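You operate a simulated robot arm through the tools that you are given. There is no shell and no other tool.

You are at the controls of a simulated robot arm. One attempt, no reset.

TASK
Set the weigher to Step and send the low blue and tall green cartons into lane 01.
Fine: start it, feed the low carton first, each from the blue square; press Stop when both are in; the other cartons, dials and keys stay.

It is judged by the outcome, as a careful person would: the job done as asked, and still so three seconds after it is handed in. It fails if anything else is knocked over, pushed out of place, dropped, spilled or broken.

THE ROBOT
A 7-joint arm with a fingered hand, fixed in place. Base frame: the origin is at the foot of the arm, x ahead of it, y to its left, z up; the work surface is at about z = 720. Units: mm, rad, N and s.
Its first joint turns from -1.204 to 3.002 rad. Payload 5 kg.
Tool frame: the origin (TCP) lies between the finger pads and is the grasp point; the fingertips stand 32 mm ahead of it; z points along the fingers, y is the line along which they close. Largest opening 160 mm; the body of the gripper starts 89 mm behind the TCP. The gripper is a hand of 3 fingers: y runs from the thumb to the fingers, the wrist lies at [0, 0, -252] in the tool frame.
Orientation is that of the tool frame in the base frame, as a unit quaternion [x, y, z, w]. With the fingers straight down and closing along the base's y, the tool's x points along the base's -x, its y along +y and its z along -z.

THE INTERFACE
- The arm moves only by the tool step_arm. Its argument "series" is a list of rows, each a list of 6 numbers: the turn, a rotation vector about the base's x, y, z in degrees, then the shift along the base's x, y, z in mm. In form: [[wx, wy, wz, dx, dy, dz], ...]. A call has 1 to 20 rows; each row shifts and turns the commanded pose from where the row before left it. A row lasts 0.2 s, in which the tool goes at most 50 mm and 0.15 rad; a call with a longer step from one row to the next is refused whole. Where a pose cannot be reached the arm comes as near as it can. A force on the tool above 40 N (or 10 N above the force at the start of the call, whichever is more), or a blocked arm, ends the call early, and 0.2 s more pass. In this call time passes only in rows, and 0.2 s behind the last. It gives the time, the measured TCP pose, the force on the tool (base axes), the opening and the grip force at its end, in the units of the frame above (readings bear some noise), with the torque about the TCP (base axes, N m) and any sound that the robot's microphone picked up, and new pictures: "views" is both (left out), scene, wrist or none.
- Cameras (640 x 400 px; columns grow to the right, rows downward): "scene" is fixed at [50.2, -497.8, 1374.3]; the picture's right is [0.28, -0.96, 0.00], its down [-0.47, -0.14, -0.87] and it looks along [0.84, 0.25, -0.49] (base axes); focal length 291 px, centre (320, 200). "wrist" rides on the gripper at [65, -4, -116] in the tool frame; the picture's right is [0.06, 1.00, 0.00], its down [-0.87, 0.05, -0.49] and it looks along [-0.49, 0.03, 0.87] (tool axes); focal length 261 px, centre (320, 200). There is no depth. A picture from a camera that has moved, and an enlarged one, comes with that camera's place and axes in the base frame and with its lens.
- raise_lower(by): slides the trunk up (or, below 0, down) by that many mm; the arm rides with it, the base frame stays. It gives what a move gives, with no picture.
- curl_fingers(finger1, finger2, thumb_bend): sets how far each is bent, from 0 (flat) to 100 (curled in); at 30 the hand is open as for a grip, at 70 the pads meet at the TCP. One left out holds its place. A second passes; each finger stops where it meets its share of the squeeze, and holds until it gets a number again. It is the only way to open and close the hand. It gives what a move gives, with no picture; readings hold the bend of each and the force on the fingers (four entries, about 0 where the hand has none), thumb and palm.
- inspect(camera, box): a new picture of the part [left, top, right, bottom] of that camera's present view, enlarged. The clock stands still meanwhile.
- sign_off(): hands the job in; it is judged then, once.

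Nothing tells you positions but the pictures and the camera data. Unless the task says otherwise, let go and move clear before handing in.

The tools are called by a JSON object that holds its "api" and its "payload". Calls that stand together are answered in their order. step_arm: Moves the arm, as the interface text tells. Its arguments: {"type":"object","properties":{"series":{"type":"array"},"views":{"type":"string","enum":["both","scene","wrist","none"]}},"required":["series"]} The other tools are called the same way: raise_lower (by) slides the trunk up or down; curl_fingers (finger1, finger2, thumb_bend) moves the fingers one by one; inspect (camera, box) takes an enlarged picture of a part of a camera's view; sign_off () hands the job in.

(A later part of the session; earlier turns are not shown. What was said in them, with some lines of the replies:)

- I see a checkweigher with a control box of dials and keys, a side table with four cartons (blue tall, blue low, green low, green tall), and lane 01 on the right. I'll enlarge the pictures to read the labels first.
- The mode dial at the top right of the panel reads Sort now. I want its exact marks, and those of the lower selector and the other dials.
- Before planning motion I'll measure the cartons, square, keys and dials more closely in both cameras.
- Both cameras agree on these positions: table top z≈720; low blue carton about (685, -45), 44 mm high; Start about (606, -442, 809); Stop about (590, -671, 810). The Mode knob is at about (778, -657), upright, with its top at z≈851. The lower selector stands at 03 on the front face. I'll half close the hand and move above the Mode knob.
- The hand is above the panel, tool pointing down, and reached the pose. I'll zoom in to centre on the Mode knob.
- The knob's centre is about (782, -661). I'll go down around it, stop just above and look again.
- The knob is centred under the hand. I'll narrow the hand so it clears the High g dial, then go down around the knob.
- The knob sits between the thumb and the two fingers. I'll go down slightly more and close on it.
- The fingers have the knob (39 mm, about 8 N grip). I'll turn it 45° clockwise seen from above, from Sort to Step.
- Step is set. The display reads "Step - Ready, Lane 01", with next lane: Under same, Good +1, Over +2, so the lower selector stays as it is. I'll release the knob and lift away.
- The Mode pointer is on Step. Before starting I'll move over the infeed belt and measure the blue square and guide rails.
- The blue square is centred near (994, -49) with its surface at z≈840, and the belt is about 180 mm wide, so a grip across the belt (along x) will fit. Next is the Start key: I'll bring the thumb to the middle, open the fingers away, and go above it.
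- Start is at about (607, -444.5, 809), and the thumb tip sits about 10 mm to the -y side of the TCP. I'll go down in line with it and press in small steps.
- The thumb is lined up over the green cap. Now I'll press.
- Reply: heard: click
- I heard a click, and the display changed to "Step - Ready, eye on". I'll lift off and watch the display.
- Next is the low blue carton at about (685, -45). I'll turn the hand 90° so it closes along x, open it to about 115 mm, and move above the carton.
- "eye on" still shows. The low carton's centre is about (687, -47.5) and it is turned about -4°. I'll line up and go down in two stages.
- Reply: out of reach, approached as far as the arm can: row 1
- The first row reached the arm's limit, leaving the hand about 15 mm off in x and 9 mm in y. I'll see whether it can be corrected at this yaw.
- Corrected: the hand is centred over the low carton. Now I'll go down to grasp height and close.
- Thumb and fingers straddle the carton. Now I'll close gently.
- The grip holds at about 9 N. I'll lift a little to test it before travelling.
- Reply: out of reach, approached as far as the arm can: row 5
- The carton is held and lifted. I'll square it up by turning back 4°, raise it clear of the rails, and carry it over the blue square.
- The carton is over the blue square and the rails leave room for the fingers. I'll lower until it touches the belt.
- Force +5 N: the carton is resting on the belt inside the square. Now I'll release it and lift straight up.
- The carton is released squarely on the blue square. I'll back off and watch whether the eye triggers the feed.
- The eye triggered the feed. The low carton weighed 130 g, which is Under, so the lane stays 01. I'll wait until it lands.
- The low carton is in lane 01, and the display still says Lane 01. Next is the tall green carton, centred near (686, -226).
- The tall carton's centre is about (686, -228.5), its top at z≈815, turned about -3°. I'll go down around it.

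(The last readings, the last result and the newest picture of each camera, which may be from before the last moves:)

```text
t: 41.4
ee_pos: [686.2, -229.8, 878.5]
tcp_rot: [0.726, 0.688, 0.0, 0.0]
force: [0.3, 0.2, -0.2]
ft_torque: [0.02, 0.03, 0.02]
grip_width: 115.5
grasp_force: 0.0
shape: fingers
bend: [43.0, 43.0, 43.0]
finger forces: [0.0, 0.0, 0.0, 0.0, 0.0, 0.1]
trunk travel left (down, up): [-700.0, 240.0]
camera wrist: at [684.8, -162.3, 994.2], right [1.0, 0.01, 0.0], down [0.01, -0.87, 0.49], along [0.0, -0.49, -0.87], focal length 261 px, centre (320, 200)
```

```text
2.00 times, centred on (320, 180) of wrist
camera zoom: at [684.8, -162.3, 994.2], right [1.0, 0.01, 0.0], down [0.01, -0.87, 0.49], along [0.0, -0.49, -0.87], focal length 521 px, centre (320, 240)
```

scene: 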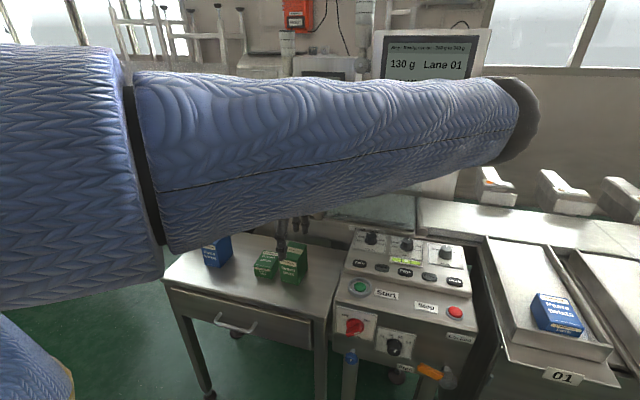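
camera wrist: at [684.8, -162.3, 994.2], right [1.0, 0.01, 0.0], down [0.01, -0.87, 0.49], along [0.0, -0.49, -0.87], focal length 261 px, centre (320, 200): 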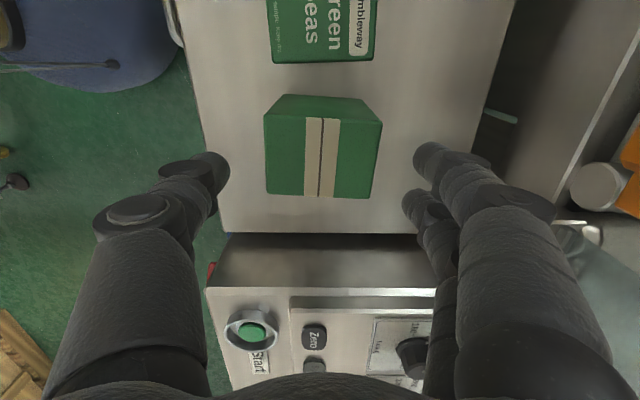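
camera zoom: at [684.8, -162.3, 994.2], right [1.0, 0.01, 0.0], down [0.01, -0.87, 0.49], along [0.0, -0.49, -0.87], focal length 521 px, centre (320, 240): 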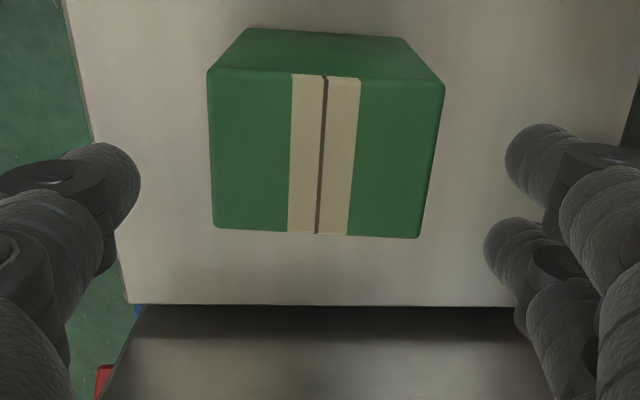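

Centred. I'll finish going down and close.

{"api": "step_arm", "payload": {"series": [[0, 0, 0, 0, 1, -40], [0, 0, 0, 0, 0, -40], [0, 0, 0, 0, 0, -20]], "views": "wrist"}}

{"api": "curl_fingers", "payload": {"finger1": 56, "finger2": 56, "thumb_bend": 56}}

{"api": "inspect", "payload": {"camera": "wrist", "box": [160, 80, 480, 280]}}

```text
t: 42.2
ee_pos: [689.5, -228.3, 778.6]
tcp_rot: [0.725, 0.688, 0.0, 0.0]
force: [-0.2, 0.6, -0.6]
ft_torque: [0.03, 0.02, 0.0]
grip_width: 115.4
grasp_force: 0.0
shape: fingers
bend: [43.0, 43.0, 43.0]
finger forces: [0.0, 0.0, 0.0, 0.0, 0.0, 0.0]
trunk travel left (down, up): [-700.0, 240.0]
camera wrist: at [686.4, -161.6, 894.2], right [1.0, 0.01, 0.0], down [0.01, -0.87, 0.49], along [0.0, -0.49, -0.87], focal length 261 px, centre (320, 200)
```

wrist: 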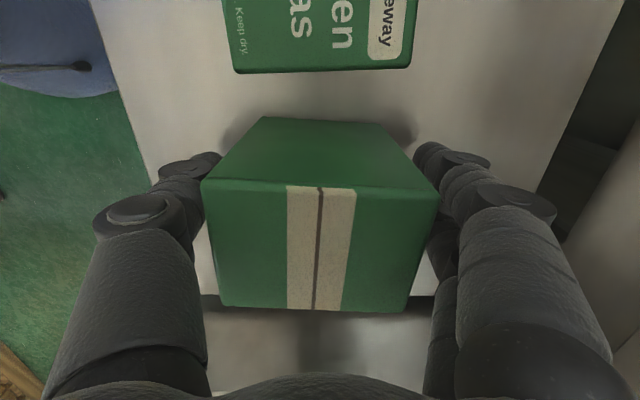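

```text
t: 43.2
ee_pos: [687.2, -228.2, 778.0]
tcp_rot: [0.725, 0.688, 0.001, 0.0]
force: [-1.1, 0.3, 0.3]
ft_torque: [0.01, 0.03, -0.02]
grip_width: 83.9
grasp_force: 9.3
shape: fingers
bend: [51.0, 51.0, 53.0]
finger forces: [4.5, 4.6, 0.0, 0.0, 9.2, 0.0]
trunk travel left (down, up): [-700.0, 240.0]
```

```text
2.00 times, centred on (320, 180) of wrist
camera zoom: at [686.3, -161.4, 894.4], right [1.0, 0.01, 0.0], down [0.01, -0.87, 0.49], along [0.0, -0.49, -0.87], focal length 521 px, centre (320, 240)
```

zoom: 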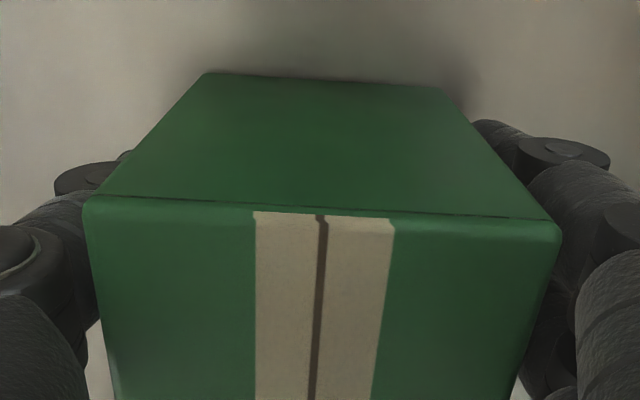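

Gripped as firmly as the first one. I'll lift slowly, straight up.

{"api": "step_arm", "payload": {"series": [[0, 0, 0, 0, 0, 5], [0, 0, 0, 0, 0, 10], [0, 0, 0, 0, 0, 20], [0, 0, 0, 0, 0, 30], [0, 0, 0, 0, 0, 35], [0, 0, 0, 0, 0, 35], [0, 0, 0, 0, 0, 35], [0, 0, 1.5, 0, 0, 30], [0, 0, 1.5, 0, 0, 25]]}}

```text
t: 45.2
ee_pos: [685.4, -228.4, 1004.3]
tcp_rot: [0.707, 0.707, 0.0, 0.0]
force: [-0.3, 0.6, -3.8]
ft_torque: [0.0, -0.03, -0.02]
grip_width: 83.9
grasp_force: 9.0
shape: fingers
bend: [51.0, 51.0, 53.0]
finger forces: [4.5, 4.6, 0.0, 0.1, 9.2, 0.1]
trunk travel left (down, up): [-700.0, 240.0]
camera wrist: at [680.4, -162.4, 1121.2], right [1.0, 0.06, 0.0], down [0.05, -0.87, 0.49], along [0.03, -0.49, -0.87], focal length 261 px, centre (320, 200)
```

scene: 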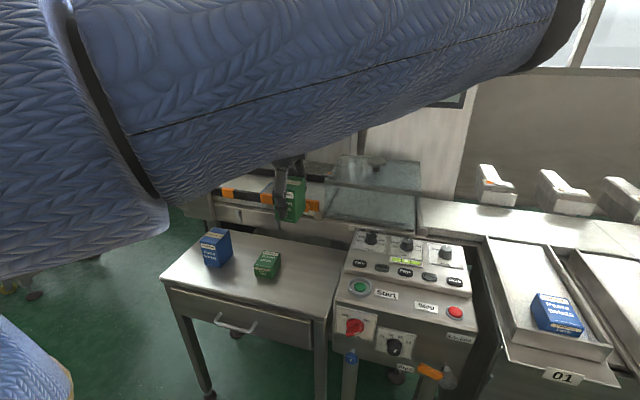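
wrist: 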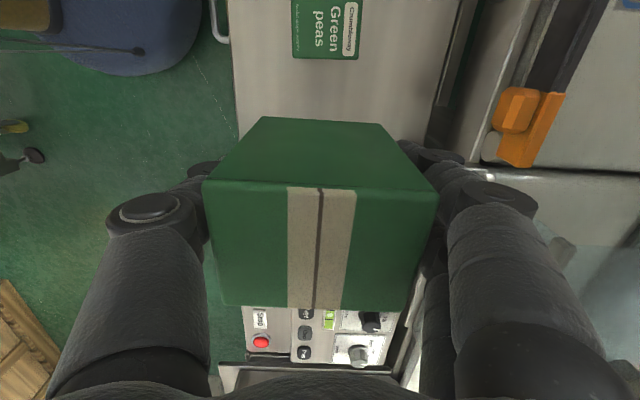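

Held securely. I'll carry it over to the blue square, moving in y first to stay clear of the cover.

{"api": "step_arm", "payload": {"series": [[0, 0, 0, 20, 36, 0], [0, 0, 0, 20, 36, 0], [0, 0, 0, 20, 36, 0], [0, 0, 0, 20, 36, 0], [0, 0, 0, 20, 35, 0], [0, 0, 0, 35, 0, 0], [0, 0, 0, 35, 0, 0], [0, 0, 0, 35, 0, 0], [0, 0, 0, 35, 0, 0], [0, 0, 0, 35, 0, 0], [0, 0, 0, 34, 0, 0]]}}

{"api": "inspect", "payload": {"camera": "scene", "box": [370, 20, 490, 110]}}

```text
t: 47.6
ee_pos: [997.5, -48.7, 1003.8]
tcp_rot: [0.708, 0.707, 0.0, -0.001]
force: [0.5, 0.0, -4.6]
ft_torque: [0.0, -0.01, -0.02]
grip_width: 83.7
grasp_force: 9.2
shape: fingers
bend: [51.0, 51.0, 53.0]
finger forces: [4.6, 4.6, 0.0, 0.0, 9.2, 0.0]
trunk travel left (down, up): [-700.0, 240.0]
camera wrist: at [992.7, 17.4, 1120.1], right [1.0, 0.06, 0.0], down [0.05, -0.87, 0.49], along [0.03, -0.49, -0.87], focal length 261 px, centre (320, 200)
```

scene: 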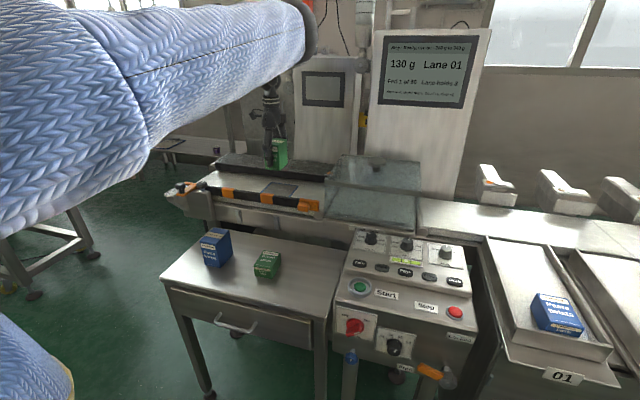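
wrist: 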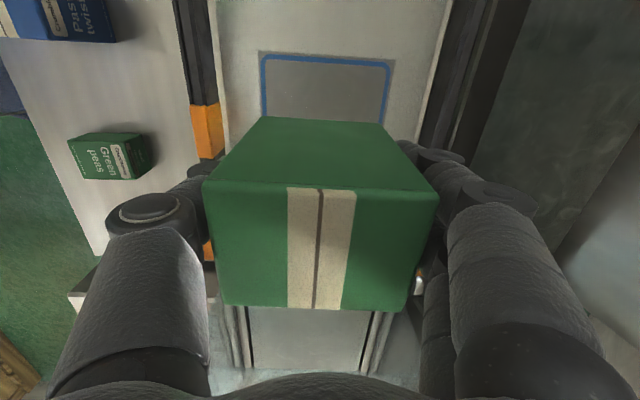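

```text
4.44 times, centred on (430, 65) of scene
camera zoom: at [50.2, -497.8, 1374.3], right [0.28, -0.96, 0.0], down [-0.47, -0.14, -0.87], along [0.84, 0.25, -0.49], focal length 1292 px, centre (-169, 800)
```

zoom: 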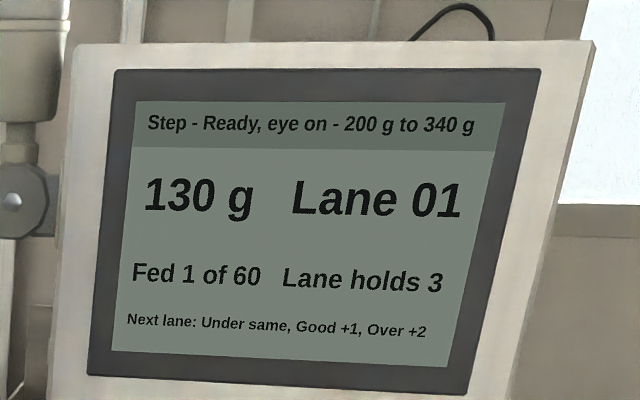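

The display reads Ready, Lane 01. I'll lower the tall carton, expecting contact at TCP z≈897.

{"api": "step_arm", "payload": {"series": [[0, 0, 0, -1, 0, -40], [0, 0, 0, 0, 0, -35], [0, 0, 0, 0, 0, -18], [0, 0, 0, 0, 0, -6], [0, 0, 0, 0, 0, -3]], "views": "both"}}

{"api": "inspect", "payload": {"camera": "scene", "box": [240, 140, 340, 220]}}

```text
t: 48.8
ee_pos: [996.2, -47.3, 902.8]
tcp_rot: [0.708, 0.706, 0.0, 0.0]
force: [-0.2, 0.6, -3.4]
ft_torque: [0.01, 0.02, 0.0]
grip_width: 83.8
grasp_force: 8.6
shape: fingers
bend: [51.0, 51.0, 53.0]
finger forces: [4.5, 4.6, 0.0, 0.0, 9.2, 0.0]
trunk travel left (down, up): [-700.0, 240.0]
camera wrist: at [990.8, 18.1, 1018.0], right [1.0, 0.06, 0.0], down [0.05, -0.87, 0.49], along [0.03, -0.49, -0.87], focal length 261 px, centre (320, 200)
```

scene: 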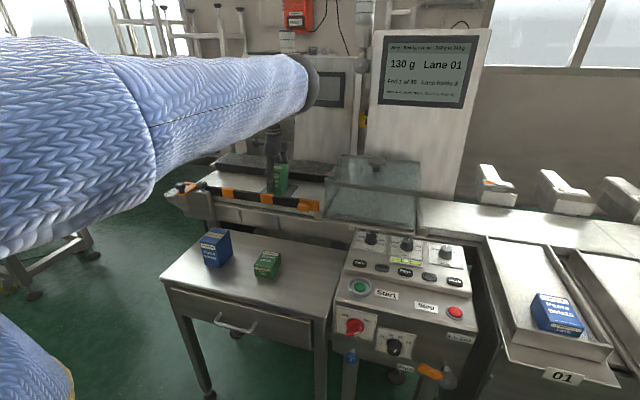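
wrist: 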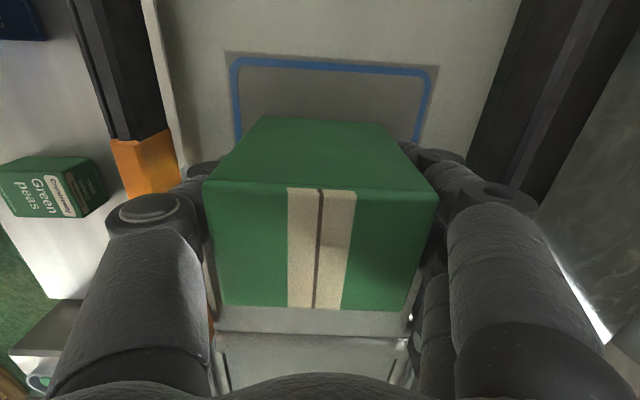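

```text
5.00 times, centred on (290, 180) of scene
camera zoom: at [50.2, -497.8, 1374.3], right [0.28, -0.96, 0.0], down [-0.47, -0.14, -0.87], along [0.84, 0.25, -0.49], focal length 1454 px, centre (470, 300)
```

zoom: 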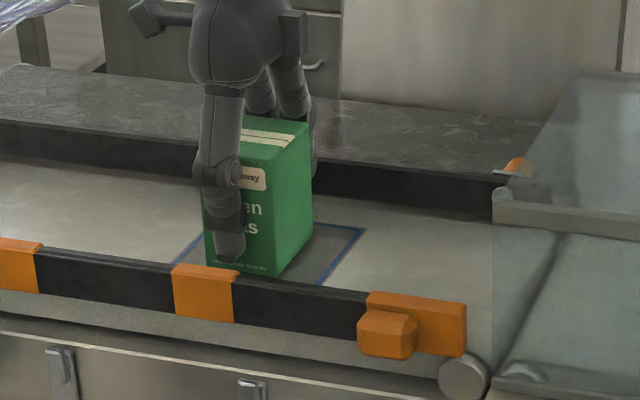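

{"api": "step_arm", "payload": {"series": [[0, 0, 0, 0, 0, -2], [0, 0, 0, 0, 0, -2], [0, 0, 0, 0, 0, -1.5]], "views": "none"}}

```text
t: 49.6
ee_pos: [996.2, -47.7, 898.3]
tcp_rot: [0.707, 0.707, 0.0, 0.001]
force: [1.9, 1.0, 6.4]
ft_torque: [0.0, -0.05, 0.03]
grip_width: 83.9
grasp_force: 9.7
shape: fingers
bend: [51.0, 51.0, 53.0]
finger forces: [5.1, 5.5, 0.0, 0.0, 9.5, 0.0]
trunk travel left (down, up): [-700.0, 240.0]
```

It has touched down (+6 N). I'll release and lift straight up, clear of the carton's top.

{"api": "curl_fingers", "payload": {"finger1": 42, "finger2": 42, "thumb_bend": 42}}

{"api": "step_arm", "payload": {"series": [[0, 0, 0, 0, 0, 35], [0, 0, 0, 0, 0, 45], [0, 0, 0, 0, 0, 45]]}}

```text
t: 50.6
ee_pos: [995.3, -47.6, 896.9]
tcp_rot: [0.707, 0.707, 0.0, 0.0]
force: [0.8, 0.4, -0.5]
ft_torque: [-0.01, 0.0, 0.01]
grip_width: 119.6
grasp_force: 0.1
shape: fingers
bend: [42.0, 42.0, 42.0]
finger forces: [0.0, 0.1, 0.0, 0.0, 0.0, 0.0]
trunk travel left (down, up): [-700.0, 240.0]
```

```text
t: 51.4
ee_pos: [994.8, -49.7, 1024.8]
tcp_rot: [0.707, 0.707, -0.001, -0.001]
force: [-0.8, 0.1, 0.0]
ft_torque: [0.01, -0.05, 0.01]
grip_width: 119.7
grasp_force: 0.2
shape: fingers
bend: [42.0, 42.0, 42.0]
finger forces: [0.0, 0.1, 0.1, 0.0, 0.0, 0.0]
trunk travel left (down, up): [-700.0, 240.0]
camera wrist: at [989.5, 16.8, 1140.1], right [1.0, 0.06, 0.0], down [0.05, -0.87, 0.49], along [0.03, -0.49, -0.87], focal length 261 px, centre (320, 200)
```

scene: 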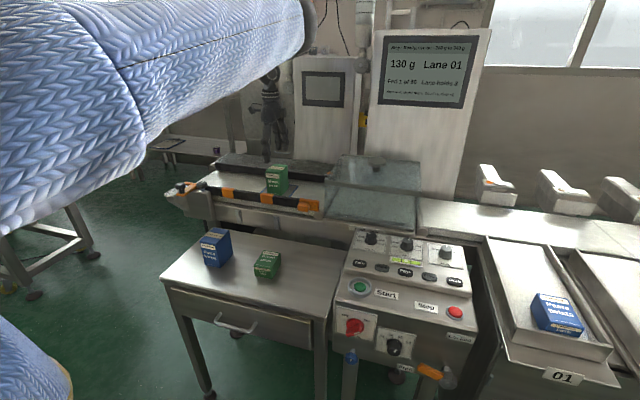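
wrist: 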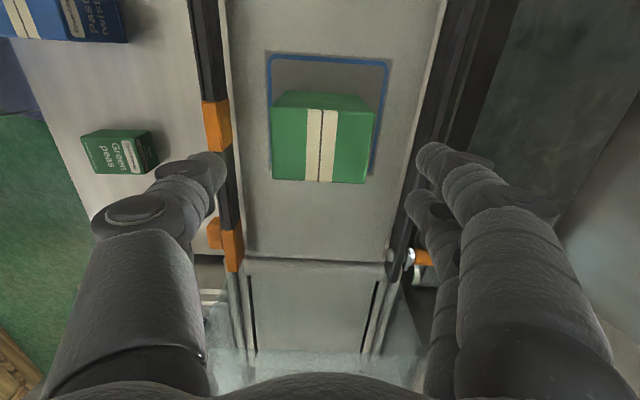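

The tall carton stands on the square. I'll back off and watch it feed.

{"api": "step_arm", "payload": {"series": [[0, 0, 0, -40, 0, 15], [0, 0, 0, -40, 0, 15], [0, 0, 0, -40, 0, 0], [0, 0, 0, -40, 0, 0], [0, 0, 0, 0, 0, 0], [0, 0, 0, 0, 0, 0], [0, 0, 0, 0, 0, 0], [0, 0, 0, 0, 0, 0]], "views": "scene"}}

{"api": "inspect", "payload": {"camera": "scene", "box": [370, 20, 490, 110]}}

{"api": "step_arm", "payload": {"series": [[0, 0, 0, -10, 0, 0], [0, 0, 0, 0, 0, 0], [0, 0, 0, 0, 0, 0], [0, 0, 0, 0, 0, 0], [0, 0, 0, 0, 0, 0], [0, 0, 0, 0, 0, 0], [0, 0, 0, 0, 0, 0], [0, 0, 0, 0, 0, 0], [0, 0, 0, 0, 0, 0], [0, 0, 0, 0, 0, 0]], "views": "scene"}}

{"api": "inspect", "payload": {"camera": "scene", "box": [370, 20, 490, 110]}}

{"api": "inspect", "payload": {"camera": "scene", "box": [400, 180, 640, 400]}}

```text
t: 53.2
ee_pos: [836.9, -50.1, 1051.8]
tcp_rot: [0.707, 0.707, 0.0, 0.0]
force: [-0.5, 0.4, -0.7]
ft_torque: [0.0, 0.02, 0.02]
grip_width: 119.7
grasp_force: 0.1
shape: fingers
bend: [42.0, 42.0, 42.0]
finger forces: [0.1, 0.0, 0.0, 0.0, 0.0, 0.0]
trunk travel left (down, up): [-700.0, 240.0]
```

scene: 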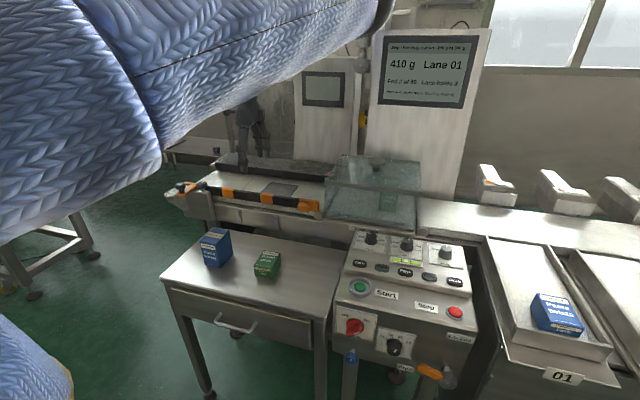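

```text
4.44 times, centred on (430, 65) of scene
camera zoom: at [50.2, -497.8, 1374.3], right [0.28, -0.96, 0.0], down [-0.47, -0.14, -0.87], along [0.84, 0.25, -0.49], focal length 1292 px, centre (-169, 800)
```

zoom: 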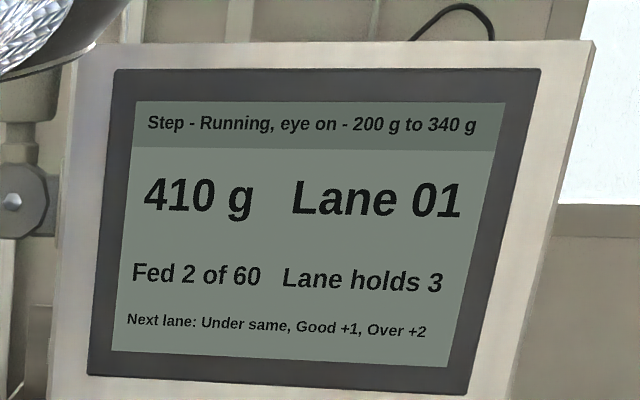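

```text
t: 55.4
ee_pos: [826.3, -48.6, 1051.2]
tcp_rot: [0.707, 0.707, -0.001, 0.0]
force: [0.0, -0.1, -1.0]
ft_torque: [0.01, -0.02, 0.0]
grip_width: 119.6
grasp_force: 0.0
shape: fingers
bend: [42.0, 42.0, 42.0]
finger forces: [0.0, 0.0, 0.0, 0.1, 0.0, 0.0]
trunk travel left (down, up): [-700.0, 240.0]
```

scene: 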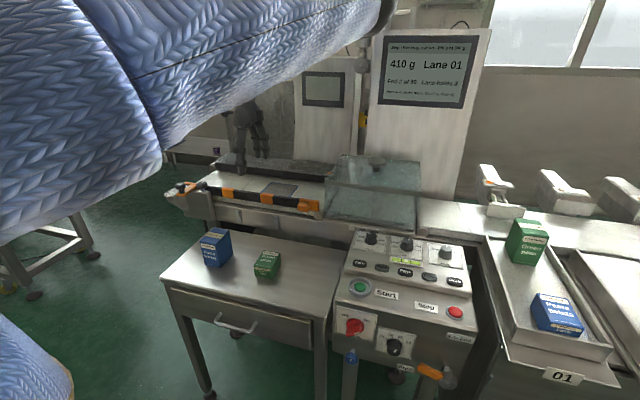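

```text
4.44 times, centred on (430, 65) of scene
camera zoom: at [50.2, -497.8, 1374.3], right [0.28, -0.96, 0.0], down [-0.47, -0.14, -0.87], along [0.84, 0.25, -0.49], focal length 1292 px, centre (-169, 800)
```

zoom: 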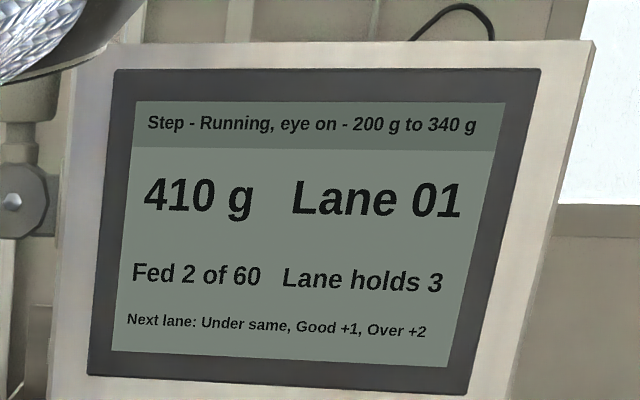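

```text
1.82 times, centred on (520, 290) of scene
camera zoom: at [50.2, -497.8, 1374.3], right [0.28, -0.96, 0.0], down [-0.47, -0.14, -0.87], along [0.84, 0.25, -0.49], focal length 529 px, centre (-44, 36)
```

zoom: 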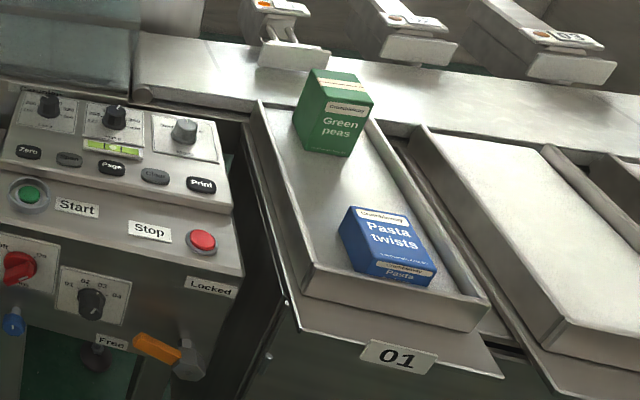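

Both cartons are in lane 01, at 130 g and 410 g. Next I'll press Stop at about (590, -671, 810): thumb to the middle, hand turned back, and moved above the key.

{"api": "curl_fingers", "payload": {"finger1": 30, "finger2": 30, "thumb_bend": 70}}

{"api": "step_arm", "payload": {"series": [[0, 0, 6, -15.7, -41, -4], [0, 0, 6, -15.7, -41, -4], [0, 0, 6, -15.7, -41, -4], [0, 0, 6, -15.7, -41, -4], [0, 0, 6, -15.7, -41, -4], [0, 0, 6, -15.7, -41, -4], [0, 0, 6, -15.7, -41, -4], [0, 0, 6, -15.7, -41, -4], [0, 0, 6, -15.7, -41, -4], [0, 0, 6, -15.7, -41, -4], [0, 0, 6, -15.7, -41, -4], [0, 0, 6, -15.7, -41, -4], [0, 0, 6, -15.7, -41, -4], [0, 0, 6, -15.7, -41, -4], [0, 0, 6, -15.7, -41, -4]]}}

{"api": "inspect", "payload": {"camera": "wrist", "box": [200, 60, 440, 220]}}

```text
t: 56.4
ee_pos: [827.0, -48.3, 1051.0]
tcp_rot: [0.708, 0.707, 0.0, 0.0]
force: [-0.2, 0.4, -0.3]
ft_torque: [0.01, 0.01, -0.01]
grip_width: 89.0
grasp_force: 0.0
shape: fingers
bend: [30.0, 30.0, 70.0]
finger forces: [0.1, 0.0, 0.1, 0.0, 0.0, 0.1]
trunk travel left (down, up): [-700.0, 240.0]
```

```text
t: 59.6
ee_pos: [587.4, -664.5, 992.1]
tcp_rot: [-0.002, 1.0, 0.001, 0.0]
force: [-0.8, 0.3, -0.8]
ft_torque: [0.06, -0.03, 0.0]
grip_width: 88.6
grasp_force: 0.0
shape: fingers
bend: [30.0, 30.0, 70.0]
finger forces: [0.1, 0.0, 0.0, 0.0, 0.0, 0.1]
trunk travel left (down, up): [-700.0, 240.0]
camera wrist: at [521.5, -666.8, 1107.5], right [-0.06, 1.0, 0.0], down [0.87, 0.06, 0.49], along [0.49, 0.03, -0.87], focal length 261 px, centre (320, 200)
```

scene: 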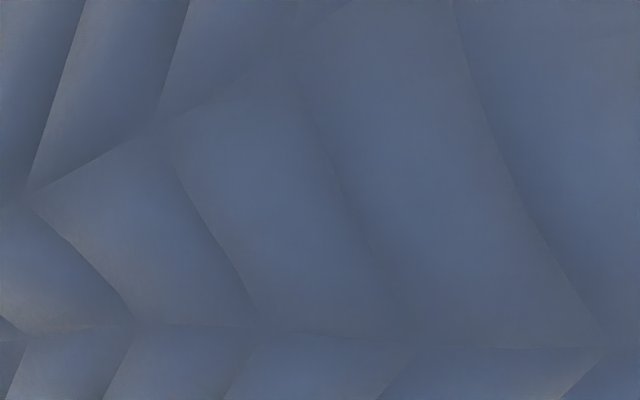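
wrist: 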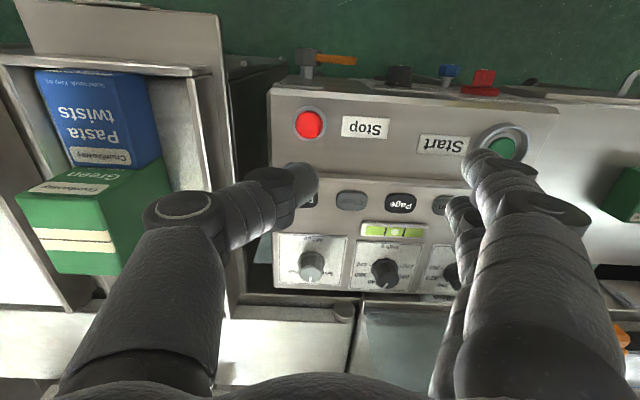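

```text
2.50 times, centred on (320, 140) of wrist
camera zoom: at [521.5, -666.8, 1107.5], right [-0.06, 1.0, 0.0], down [0.87, 0.06, 0.49], along [0.49, 0.03, -0.87], focal length 652 px, centre (320, 350)
```

zoom: 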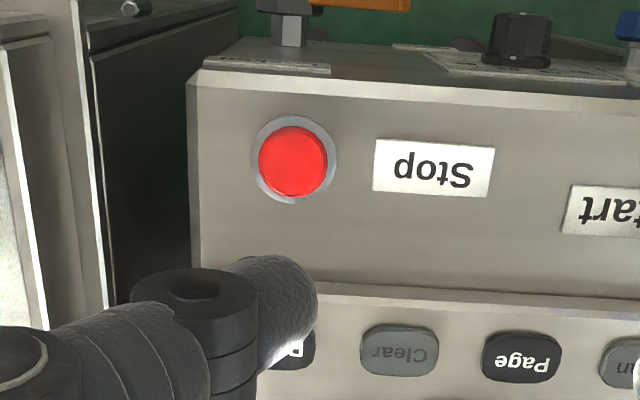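

Stop is at about (591.5, -674, 810). Straight fingers would come close to the panel face here, so I'll curl the two fingers fully in, leave the thumb pointing down, and check the shape at this safe height.

{"api": "curl_fingers", "payload": {"finger1": 100, "finger2": 100, "thumb_bend": 45}}

{"api": "step_arm", "payload": {"series": [[0, 0, 0, 4, 40, 0]]}}

{"api": "inspect", "payload": {"camera": "wrist", "box": [120, 100, 480, 330]}}

```text
t: 60.6
ee_pos: [587.7, -663.7, 991.5]
tcp_rot: [-0.001, 1.0, 0.0, 0.001]
force: [-0.6, -0.1, -0.6]
ft_torque: [0.01, 0.03, -0.01]
grip_width: 61.4
grasp_force: 0.0
shape: fingers
bend: [100.0, 100.0, 45.0]
finger forces: [0.0, 0.0, 0.0, 0.0, 0.1, 0.0]
trunk travel left (down, up): [-700.0, 240.0]
```

```text
t: 61.0
ee_pos: [593.4, -621.8, 992.5]
tcp_rot: [0.0, 1.0, -0.001, -0.001]
force: [0.7, 0.2, 0.3]
ft_torque: [-0.04, 0.03, 0.0]
grip_width: 61.4
grasp_force: 0.1
shape: fingers
bend: [100.0, 100.0, 45.0]
finger forces: [0.0, 0.1, 0.0, 0.0, 0.1, 0.1]
trunk travel left (down, up): [-700.0, 240.0]
camera wrist: at [527.0, -625.2, 1108.1], right [-0.06, 1.0, 0.0], down [0.87, 0.05, 0.49], along [0.49, 0.03, -0.87], focal length 261 px, centre (320, 200)
```

scene: 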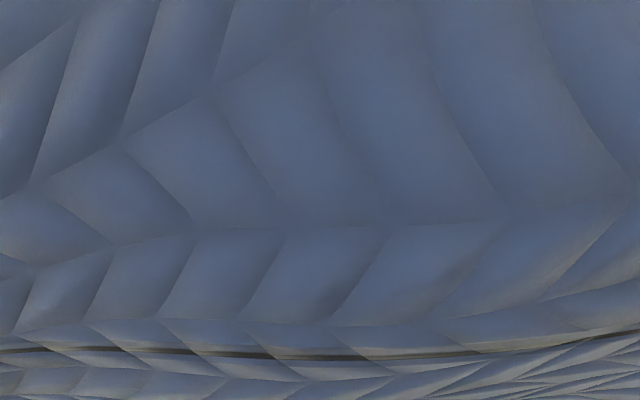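
wrist: 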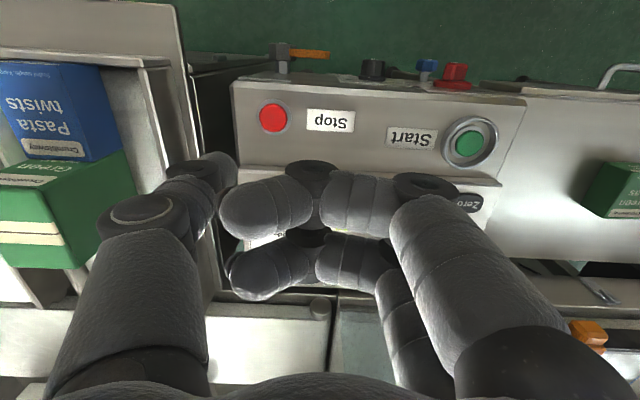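

```text
1.74 times, centred on (300, 215) of wrist
camera zoom: at [527.0, -625.2, 1108.1], right [-0.06, 1.0, 0.0], down [0.87, 0.05, 0.49], along [0.49, 0.03, -0.87], focal length 453 px, centre (355, 174)
```

zoom: 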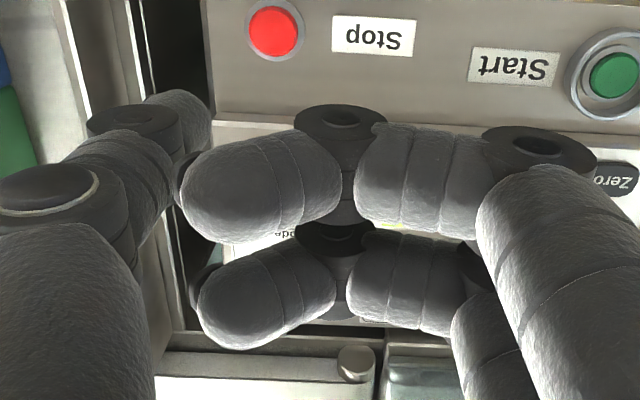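

The curled fingers stay well above the thumb tip, which is about 61 mm to -y of the TCP. I'll line up on Stop and go down.

{"api": "step_arm", "payload": {"series": [[0, 0, 0, -1, 8.5, -40], [0, 0, 0, 0, 0, -45], [0, 0, 0, 0, 0, -37]], "views": "wrist"}}

{"api": "inspect", "payload": {"camera": "wrist", "box": [140, 80, 340, 210]}}

```text
t: 62.0
ee_pos: [643.7, -617.1, 936.5]
tcp_rot: [0.001, 0.998, 0.0, 0.064]
force: [-0.2, 0.6, -1.0]
ft_torque: [0.04, -0.02, 0.0]
grip_width: 61.2
grasp_force: 0.1
shape: fingers
bend: [100.0, 100.0, 45.0]
finger forces: [0.0, 0.0, 0.0, 0.0, 0.0, 0.0]
trunk travel left (down, up): [-700.0, 240.0]
stopped in row 3: the arm was blocked; the commanded pose is now the measured one
camera wrist: at [564.1, -620.5, 1043.6], right [-0.06, 1.0, -0.01], down [0.8, 0.05, 0.6], along [0.6, 0.03, -0.8], focal length 261 px, centre (320, 200)
```

wrist: 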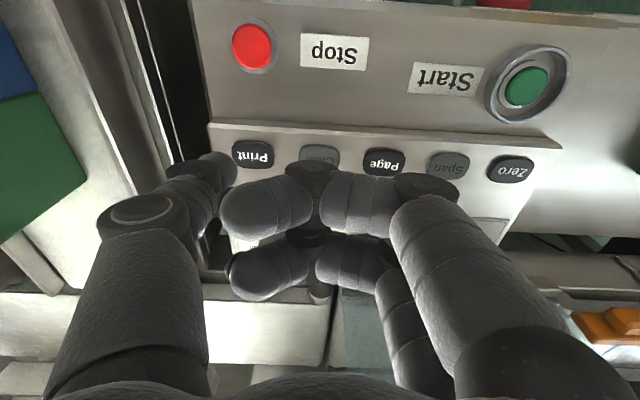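

```text
3.08 times, centred on (240, 145) of wrist
camera zoom: at [564.1, -620.5, 1043.6], right [-0.06, 1.0, -0.01], down [0.8, 0.05, 0.6], along [0.6, 0.03, -0.8], focal length 802 px, centre (566, 369)
```

zoom: 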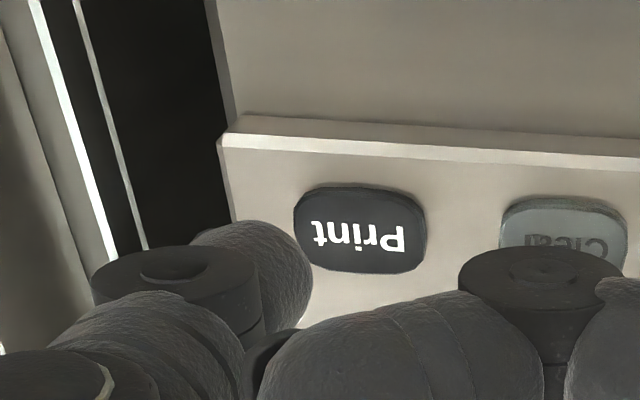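

The arm was blocked in row 3 with no force on the tool, and the hand drifted to x=644 with a slight tilt. I'll rise straight up a little and look at what happened.

{"api": "step_arm", "payload": {"series": [[0, 0, 0, 0, 0, 10], [0, 0, 0, 0, 0, 25], [0, 0, 0, 0, 0, 30]], "views": "both"}}

```text
t: 62.8
ee_pos: [643.1, -616.7, 999.9]
tcp_rot: [0.0, 0.998, 0.002, 0.062]
force: [2.9, -0.5, 6.1]
ft_torque: [0.01, 0.33, 0.04]
grip_width: 61.6
grasp_force: 0.1
shape: fingers
bend: [100.0, 100.0, 45.0]
finger forces: [0.0, 0.0, 0.0, 0.0, 0.1, 0.0]
trunk travel left (down, up): [-700.0, 240.0]
camera wrist: at [563.6, -619.7, 1107.2], right [-0.06, 1.0, -0.01], down [0.8, 0.05, 0.59], along [0.59, 0.03, -0.8], focal length 261 px, centre (320, 200)
```

scene: 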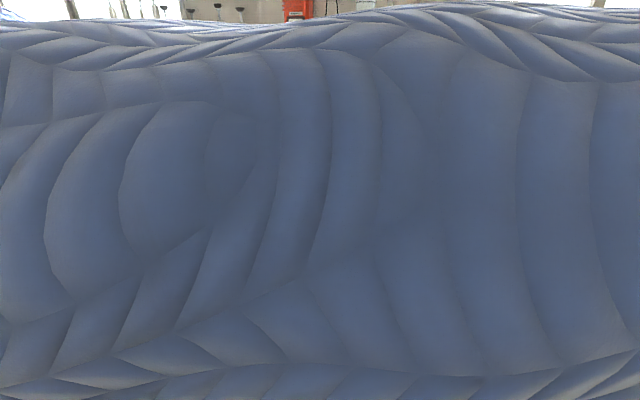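
wrist: 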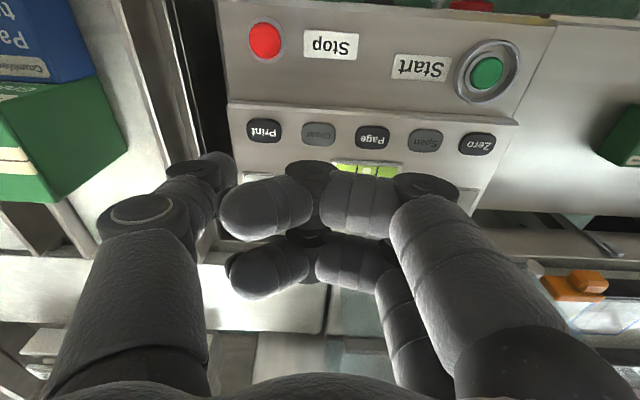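

{"api": "step_arm", "payload": {"series": [[0, 0, 0, 0, 0, 0], [0, 0, 0, 0, 0, 0]], "views": "none"}}

{"api": "inspect", "payload": {"camera": "wrist", "box": [180, 0, 540, 200]}}

```text
t: 63.4
ee_pos: [642.2, -616.2, 1004.2]
tcp_rot: [-0.001, 0.998, 0.0, 0.063]
force: [-0.7, -0.5, 0.4]
ft_torque: [-0.05, 0.01, -0.04]
grip_width: 61.5
grasp_force: 0.0
shape: fingers
bend: [100.0, 100.0, 45.0]
finger forces: [0.0, 0.1, 0.0, 0.0, 0.1, 0.1]
trunk travel left (down, up): [-700.0, 240.0]
```

```text
1.78 times, centred on (360, 100) of wrist
camera zoom: at [562.4, -618.5, 1110.1], right [-0.06, 1.0, -0.01], down [0.8, 0.05, 0.6], along [0.6, 0.03, -0.8], focal length 463 px, centre (249, 378)
```

zoom: 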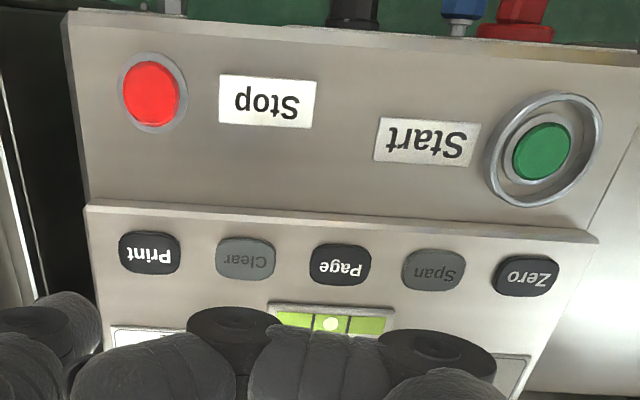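

Nothing was disturbed and the forces are zero, so the arm was probably folding on itself. I'll level the hand and turn it to about -60°, in line with the arm, so the thumb reaches Stop with the arm further out.

{"api": "step_arm", "payload": {"series": [[0, 7.3, 0, 0, 0, 0], [0, 0, -7.5, 0.5, -3.5, 0], [0, 0, -7.5, 0.5, -3.5, 0], [0, 0, -7.5, 0.5, -3.5, 0], [0, 0, -7.5, 0.5, -3.5, 0], [0, 0, -7.5, 0.5, -3.5, 0], [0, 0, -7.5, 0.5, -3.5, 0], [0, 0, -7.5, 0.5, -3.5, 0], [0, 0, -7.5, 0.5, -3.5, 0]], "views": "both"}}

{"api": "inspect", "payload": {"camera": "wrist", "box": [100, 60, 340, 230]}}

```text
t: 65.4
ee_pos: [647.0, -643.7, 1000.4]
tcp_rot: [0.501, 0.866, 0.001, 0.0]
force: [-1.1, -0.1, 0.2]
ft_torque: [0.03, -0.01, 0.0]
grip_width: 61.6
grasp_force: 0.1
shape: fingers
bend: [100.0, 100.0, 45.0]
finger forces: [0.0, 0.0, 0.0, 0.1, 0.0, 0.0]
trunk travel left (down, up): [-700.0, 240.0]
camera wrist: at [610.5, -588.5, 1117.3], right [0.83, 0.55, 0.0], down [0.48, -0.73, 0.49], along [0.27, -0.41, -0.87], focal length 261 px, centre (320, 200)
```

scene: 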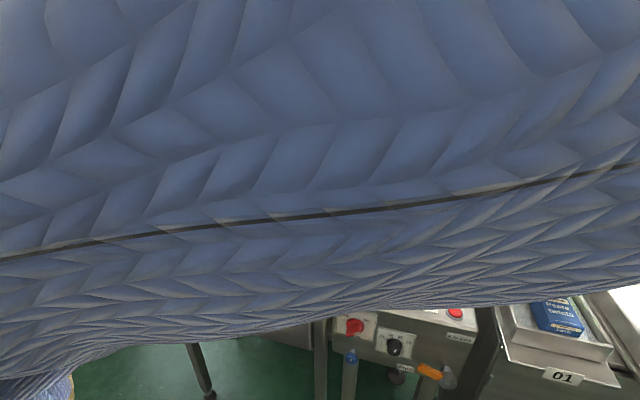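
wrist: 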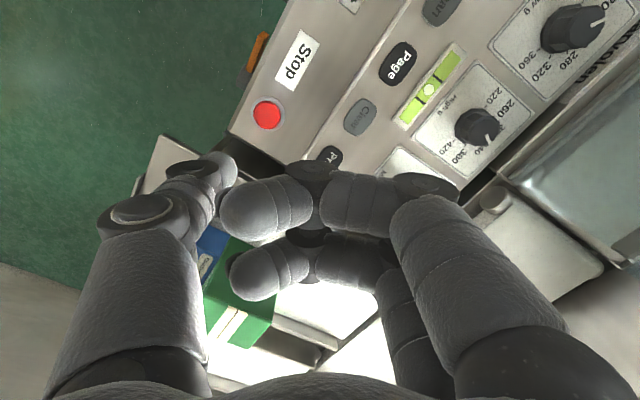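

```text
2.35 times, centred on (220, 145) of wrist
camera zoom: at [610.5, -588.5, 1117.3], right [0.83, 0.55, 0.0], down [0.48, -0.73, 0.49], along [0.27, -0.41, -0.87], focal length 613 px, centre (555, 329)
```

zoom: 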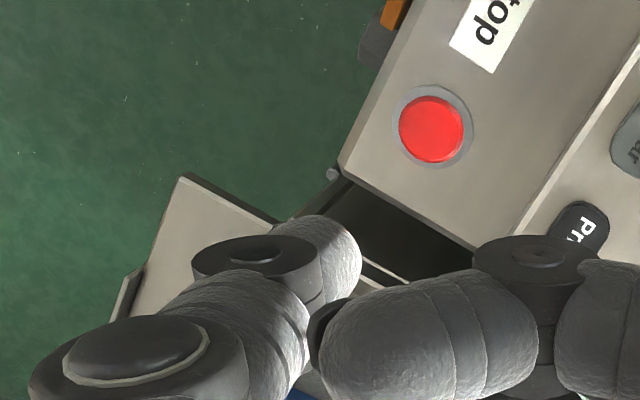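

Stop triangulates to (593, -673.5), and the thumb tip is right above it. I'll go down carefully.

{"api": "step_arm", "payload": {"series": [[0, 0, 0, -0.5, 0.5, -30], [0, 0, 0, 0, 0, -30], [0, 0, 0, 0, 0, -30]], "views": "wrist"}}

{"api": "inspect", "payload": {"camera": "wrist", "box": [100, 60, 340, 230]}}

```text
t: 66.2
ee_pos: [647.3, -645.3, 910.8]
tcp_rot: [0.501, 0.865, 0.001, 0.0]
force: [-0.5, 0.5, -0.1]
ft_torque: [0.06, 0.03, 0.02]
grip_width: 61.4
grasp_force: 0.1
shape: fingers
bend: [100.0, 100.0, 45.0]
finger forces: [0.0, 0.1, 0.2, 0.0, 0.0, 0.1]
trunk travel left (down, up): [-700.0, 240.0]
camera wrist: at [611.0, -589.7, 1027.7], right [0.83, 0.55, 0.0], down [0.48, -0.73, 0.49], along [0.27, -0.41, -0.87], focal length 261 px, centre (320, 200)
```

wrist: 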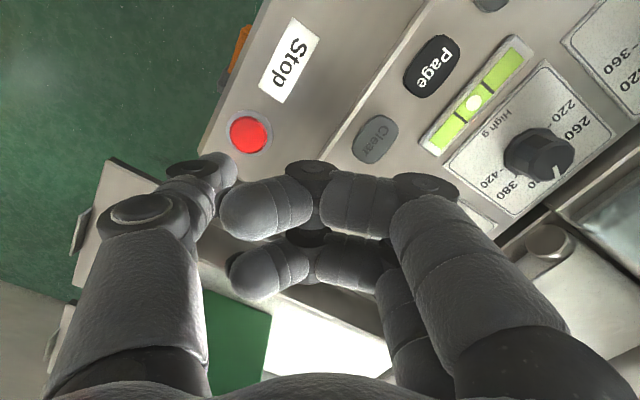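

```text
2.35 times, centred on (220, 145) of wrist
camera zoom: at [611.0, -589.7, 1027.7], right [0.83, 0.55, 0.0], down [0.48, -0.73, 0.49], along [0.27, -0.41, -0.87], focal length 613 px, centre (555, 329)
```

zoom: 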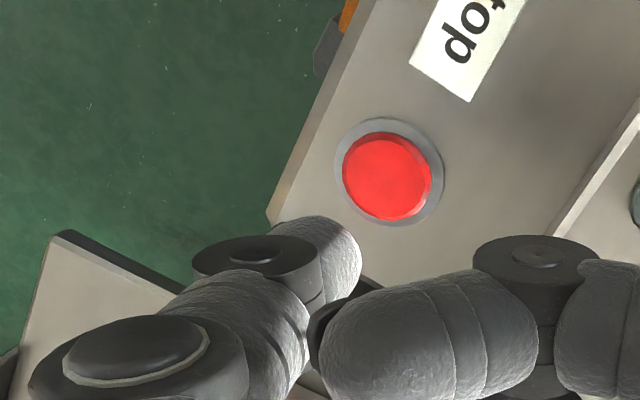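

{"api": "step_arm", "payload": {"series": [[0, 0, 0, -0.5, 2, -20], [0, 0, 0, 0, 0, -20], [0, 0, 0, 0, 0, -12]], "views": "wrist"}}

{"api": "inspect", "payload": {"camera": "wrist", "box": [140, 100, 300, 220]}}

```text
t: 67.0
ee_pos: [646.6, -641.2, 860.2]
tcp_rot: [0.5, 0.866, 0.0, 0.0]
force: [1.0, 0.3, 0.3]
ft_torque: [-0.02, 0.03, 0.0]
grip_width: 61.4
grasp_force: 0.0
shape: fingers
bend: [100.0, 100.0, 45.0]
finger forces: [0.0, 0.0, 0.0, 0.0, 0.0, 0.0]
trunk travel left (down, up): [-700.0, 240.0]
camera wrist: at [609.5, -586.0, 975.8], right [0.83, 0.55, 0.0], down [0.48, -0.73, 0.49], along [0.27, -0.41, -0.87], focal length 261 px, centre (320, 200)
```

wrist: 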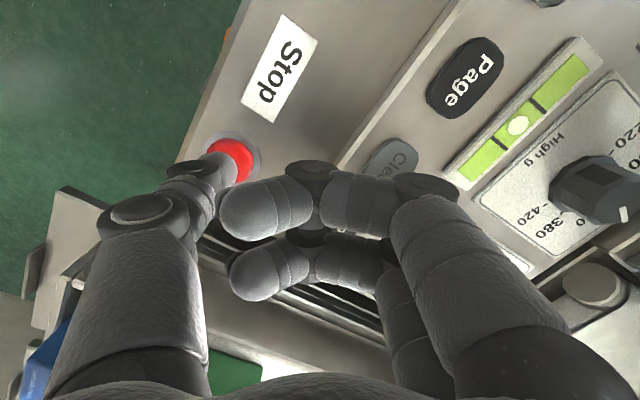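

```text
3.33 times, centred on (220, 160) of wrist
camera zoom: at [609.5, -586.0, 975.8], right [0.83, 0.55, 0.0], down [0.48, -0.73, 0.49], along [0.27, -0.41, -0.87], focal length 869 px, centre (653, 333)
```

zoom: 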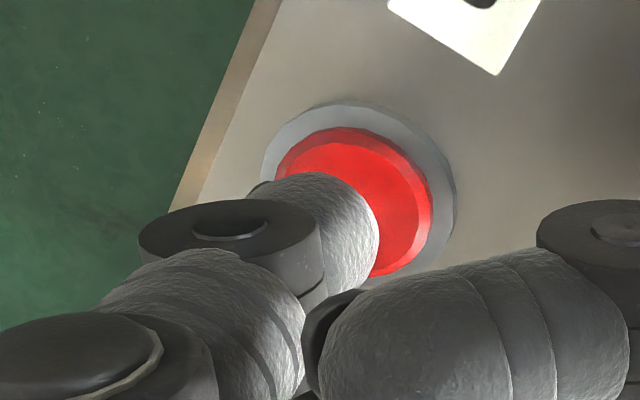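

The thumb is right over the red cap. Now I'll press in small steps.

{"api": "step_arm", "payload": {"series": [[0, 0, 0, 0, -1, -6], [0, 0, 0, 0, 0, -5], [0, 0, 0, 0, 0, -3], [0, 0, 0, 0, 0, -2]], "views": "wrist"}}

```text
t: 68.0
ee_pos: [647.1, -642.8, 844.8]
tcp_rot: [0.5, 0.866, 0.0, -0.001]
force: [-0.6, 0.7, 4.9]
ft_torque: [-0.12, 0.28, -0.07]
grip_width: 61.7
grasp_force: 2.5
shape: fingers
bend: [100.0, 100.0, 45.0]
finger forces: [0.0, 0.1, 0.1, 0.0, 4.9, 0.0]
trunk travel left (down, up): [-700.0, 240.0]
heard: click
camera wrist: at [610.0, -586.9, 961.2], right [0.83, 0.55, 0.0], down [0.48, -0.73, 0.49], along [0.27, -0.41, -0.87], focal length 261 px, centre (320, 200)
```

wrist: 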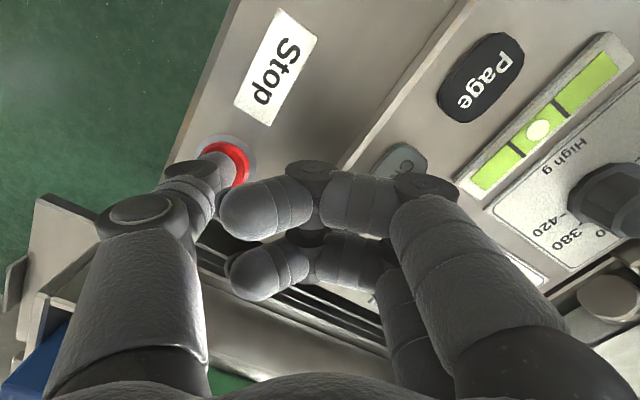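

I heard the click. I'll lift clear, move the arm away and check the display, panel and lane.

{"api": "step_arm", "payload": {"series": [[0, 0, 0, 0, 0, 20], [0, 0, 0, 0, 0, 45], [0, 0, 0, 0, 0, 45], [0, 0, 0, 0, 0, 45], [0, 0, 5, 5, 40, 20], [0, 0, 5, 5, 40, 20], [0, 0, 5, 5, 40, 20], [0, 0, 5, 5, 40, 10], [0, 0, 5, 5, 40, 10], [0, 0, 5, 5, 40, 10], [0, 0, 5, 5, 40, 0], [0, 0, 5, 5, 40, 0], [0, 0, 5, 5, 40, 0], [0, 0, 5, 5, 40, 0], [0, 0, 5, 5, 40, 0], [0, 0, 5, 5, 40, 0]]}}

{"api": "inspect", "payload": {"camera": "scene", "box": [370, 20, 490, 110]}}

{"api": "inspect", "payload": {"camera": "scene", "box": [330, 180, 640, 400]}}

{"api": "inspect", "payload": {"camera": "scene", "box": [330, 220, 480, 370]}}

```text
t: 71.4
ee_pos: [706.7, -162.0, 1087.0]
tcp_rot: [0.0, 1.0, -0.002, 0.0]
force: [0.2, 0.6, -0.4]
ft_torque: [-0.03, -0.01, 0.01]
grip_width: 61.6
grasp_force: 0.1
shape: fingers
bend: [100.0, 100.0, 45.0]
finger forces: [0.0, 0.1, 0.1, 0.0, 0.0, 0.0]
trunk travel left (down, up): [-700.0, 240.0]
camera wrist: at [640.6, -163.9, 1204.1], right [-0.06, 1.0, 0.0], down [0.87, 0.06, 0.49], along [0.49, 0.03, -0.87], focal length 261 px, centre (320, 200)
```

scene: 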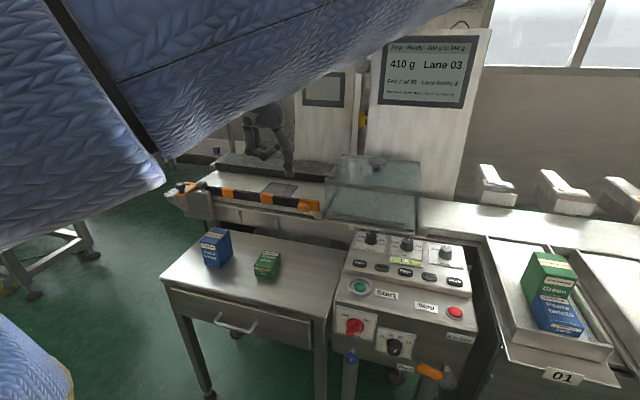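
wrist: 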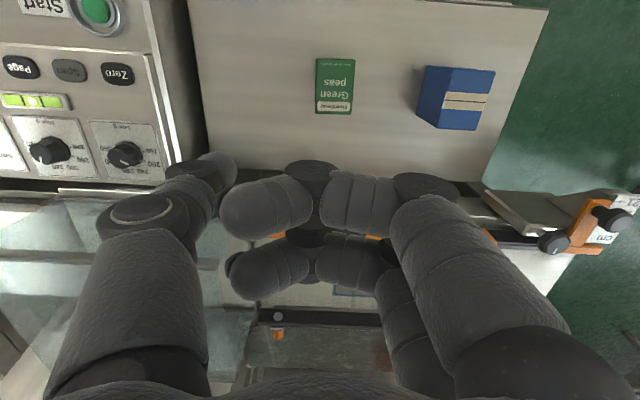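

```text
4.44 times, centred on (430, 65) of scene
camera zoom: at [50.2, -497.8, 1374.3], right [0.28, -0.96, 0.0], down [-0.47, -0.14, -0.87], along [0.84, 0.25, -0.49], focal length 1292 px, centre (-169, 800)
```

zoom: 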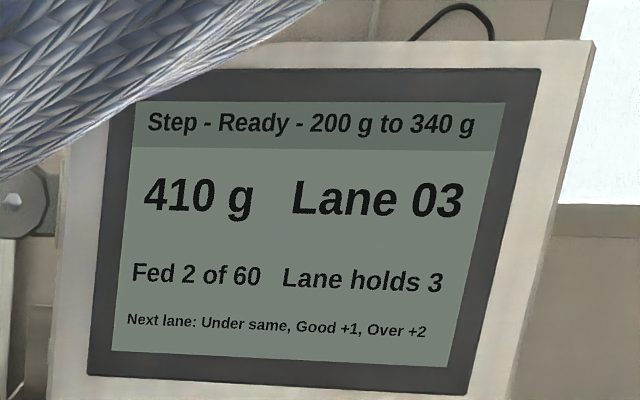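

```text
1.82 times, centred on (485, 290) of scene
camera zoom: at [50.2, -497.8, 1374.3], right [0.28, -0.96, 0.0], down [-0.47, -0.14, -0.87], along [0.84, 0.25, -0.49], focal length 529 px, centre (20, 36)
```

zoom: 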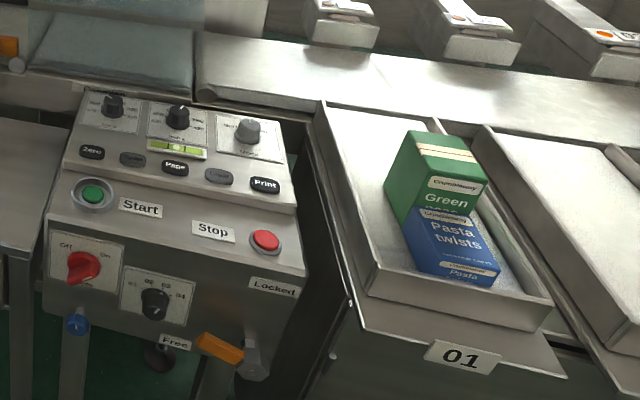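

```text
2.67 times, centred on (405, 295) of scene
camera zoom: at [50.2, -497.8, 1374.3], right [0.28, -0.96, 0.0], down [-0.47, -0.14, -0.87], along [0.84, 0.25, -0.49], focal length 776 px, centre (93, -53)
```

zoom: 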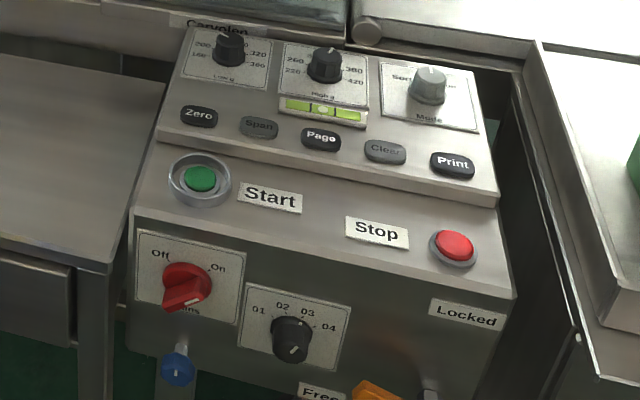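

The display reads "Step - Ready" with the eye off. Both cartons rest in lane 01, the other two cartons, dials and keys are unchanged, and the hand is clear. I'll hand the job in.

{"api": "sign_off", "payload": {}}

```text
The job is handed in.
```

The weigher is set to Step and stopped, and both cartons are in lane 01. The job is handed in.

- **Feeding:** I started the weigher, then fed the low blue carton (130 g) first and the tall green carton (410 g) second, each from the blue square. It sent both to lane 01.
- **Stop:** I pressed Stop once both were in the lane. The display then read "Step - Ready", with the feed eye off.
- **Everything else:** The other two cartons, the weight limits, the lower lane selector and the other keys look unchanged in the last pictures.

On my first approach to Stop, the arm was blocked and drifted about 50 mm above the panel. The tool felt no force, and nothing looked moved. I backed off and reached Stop from a different angle.
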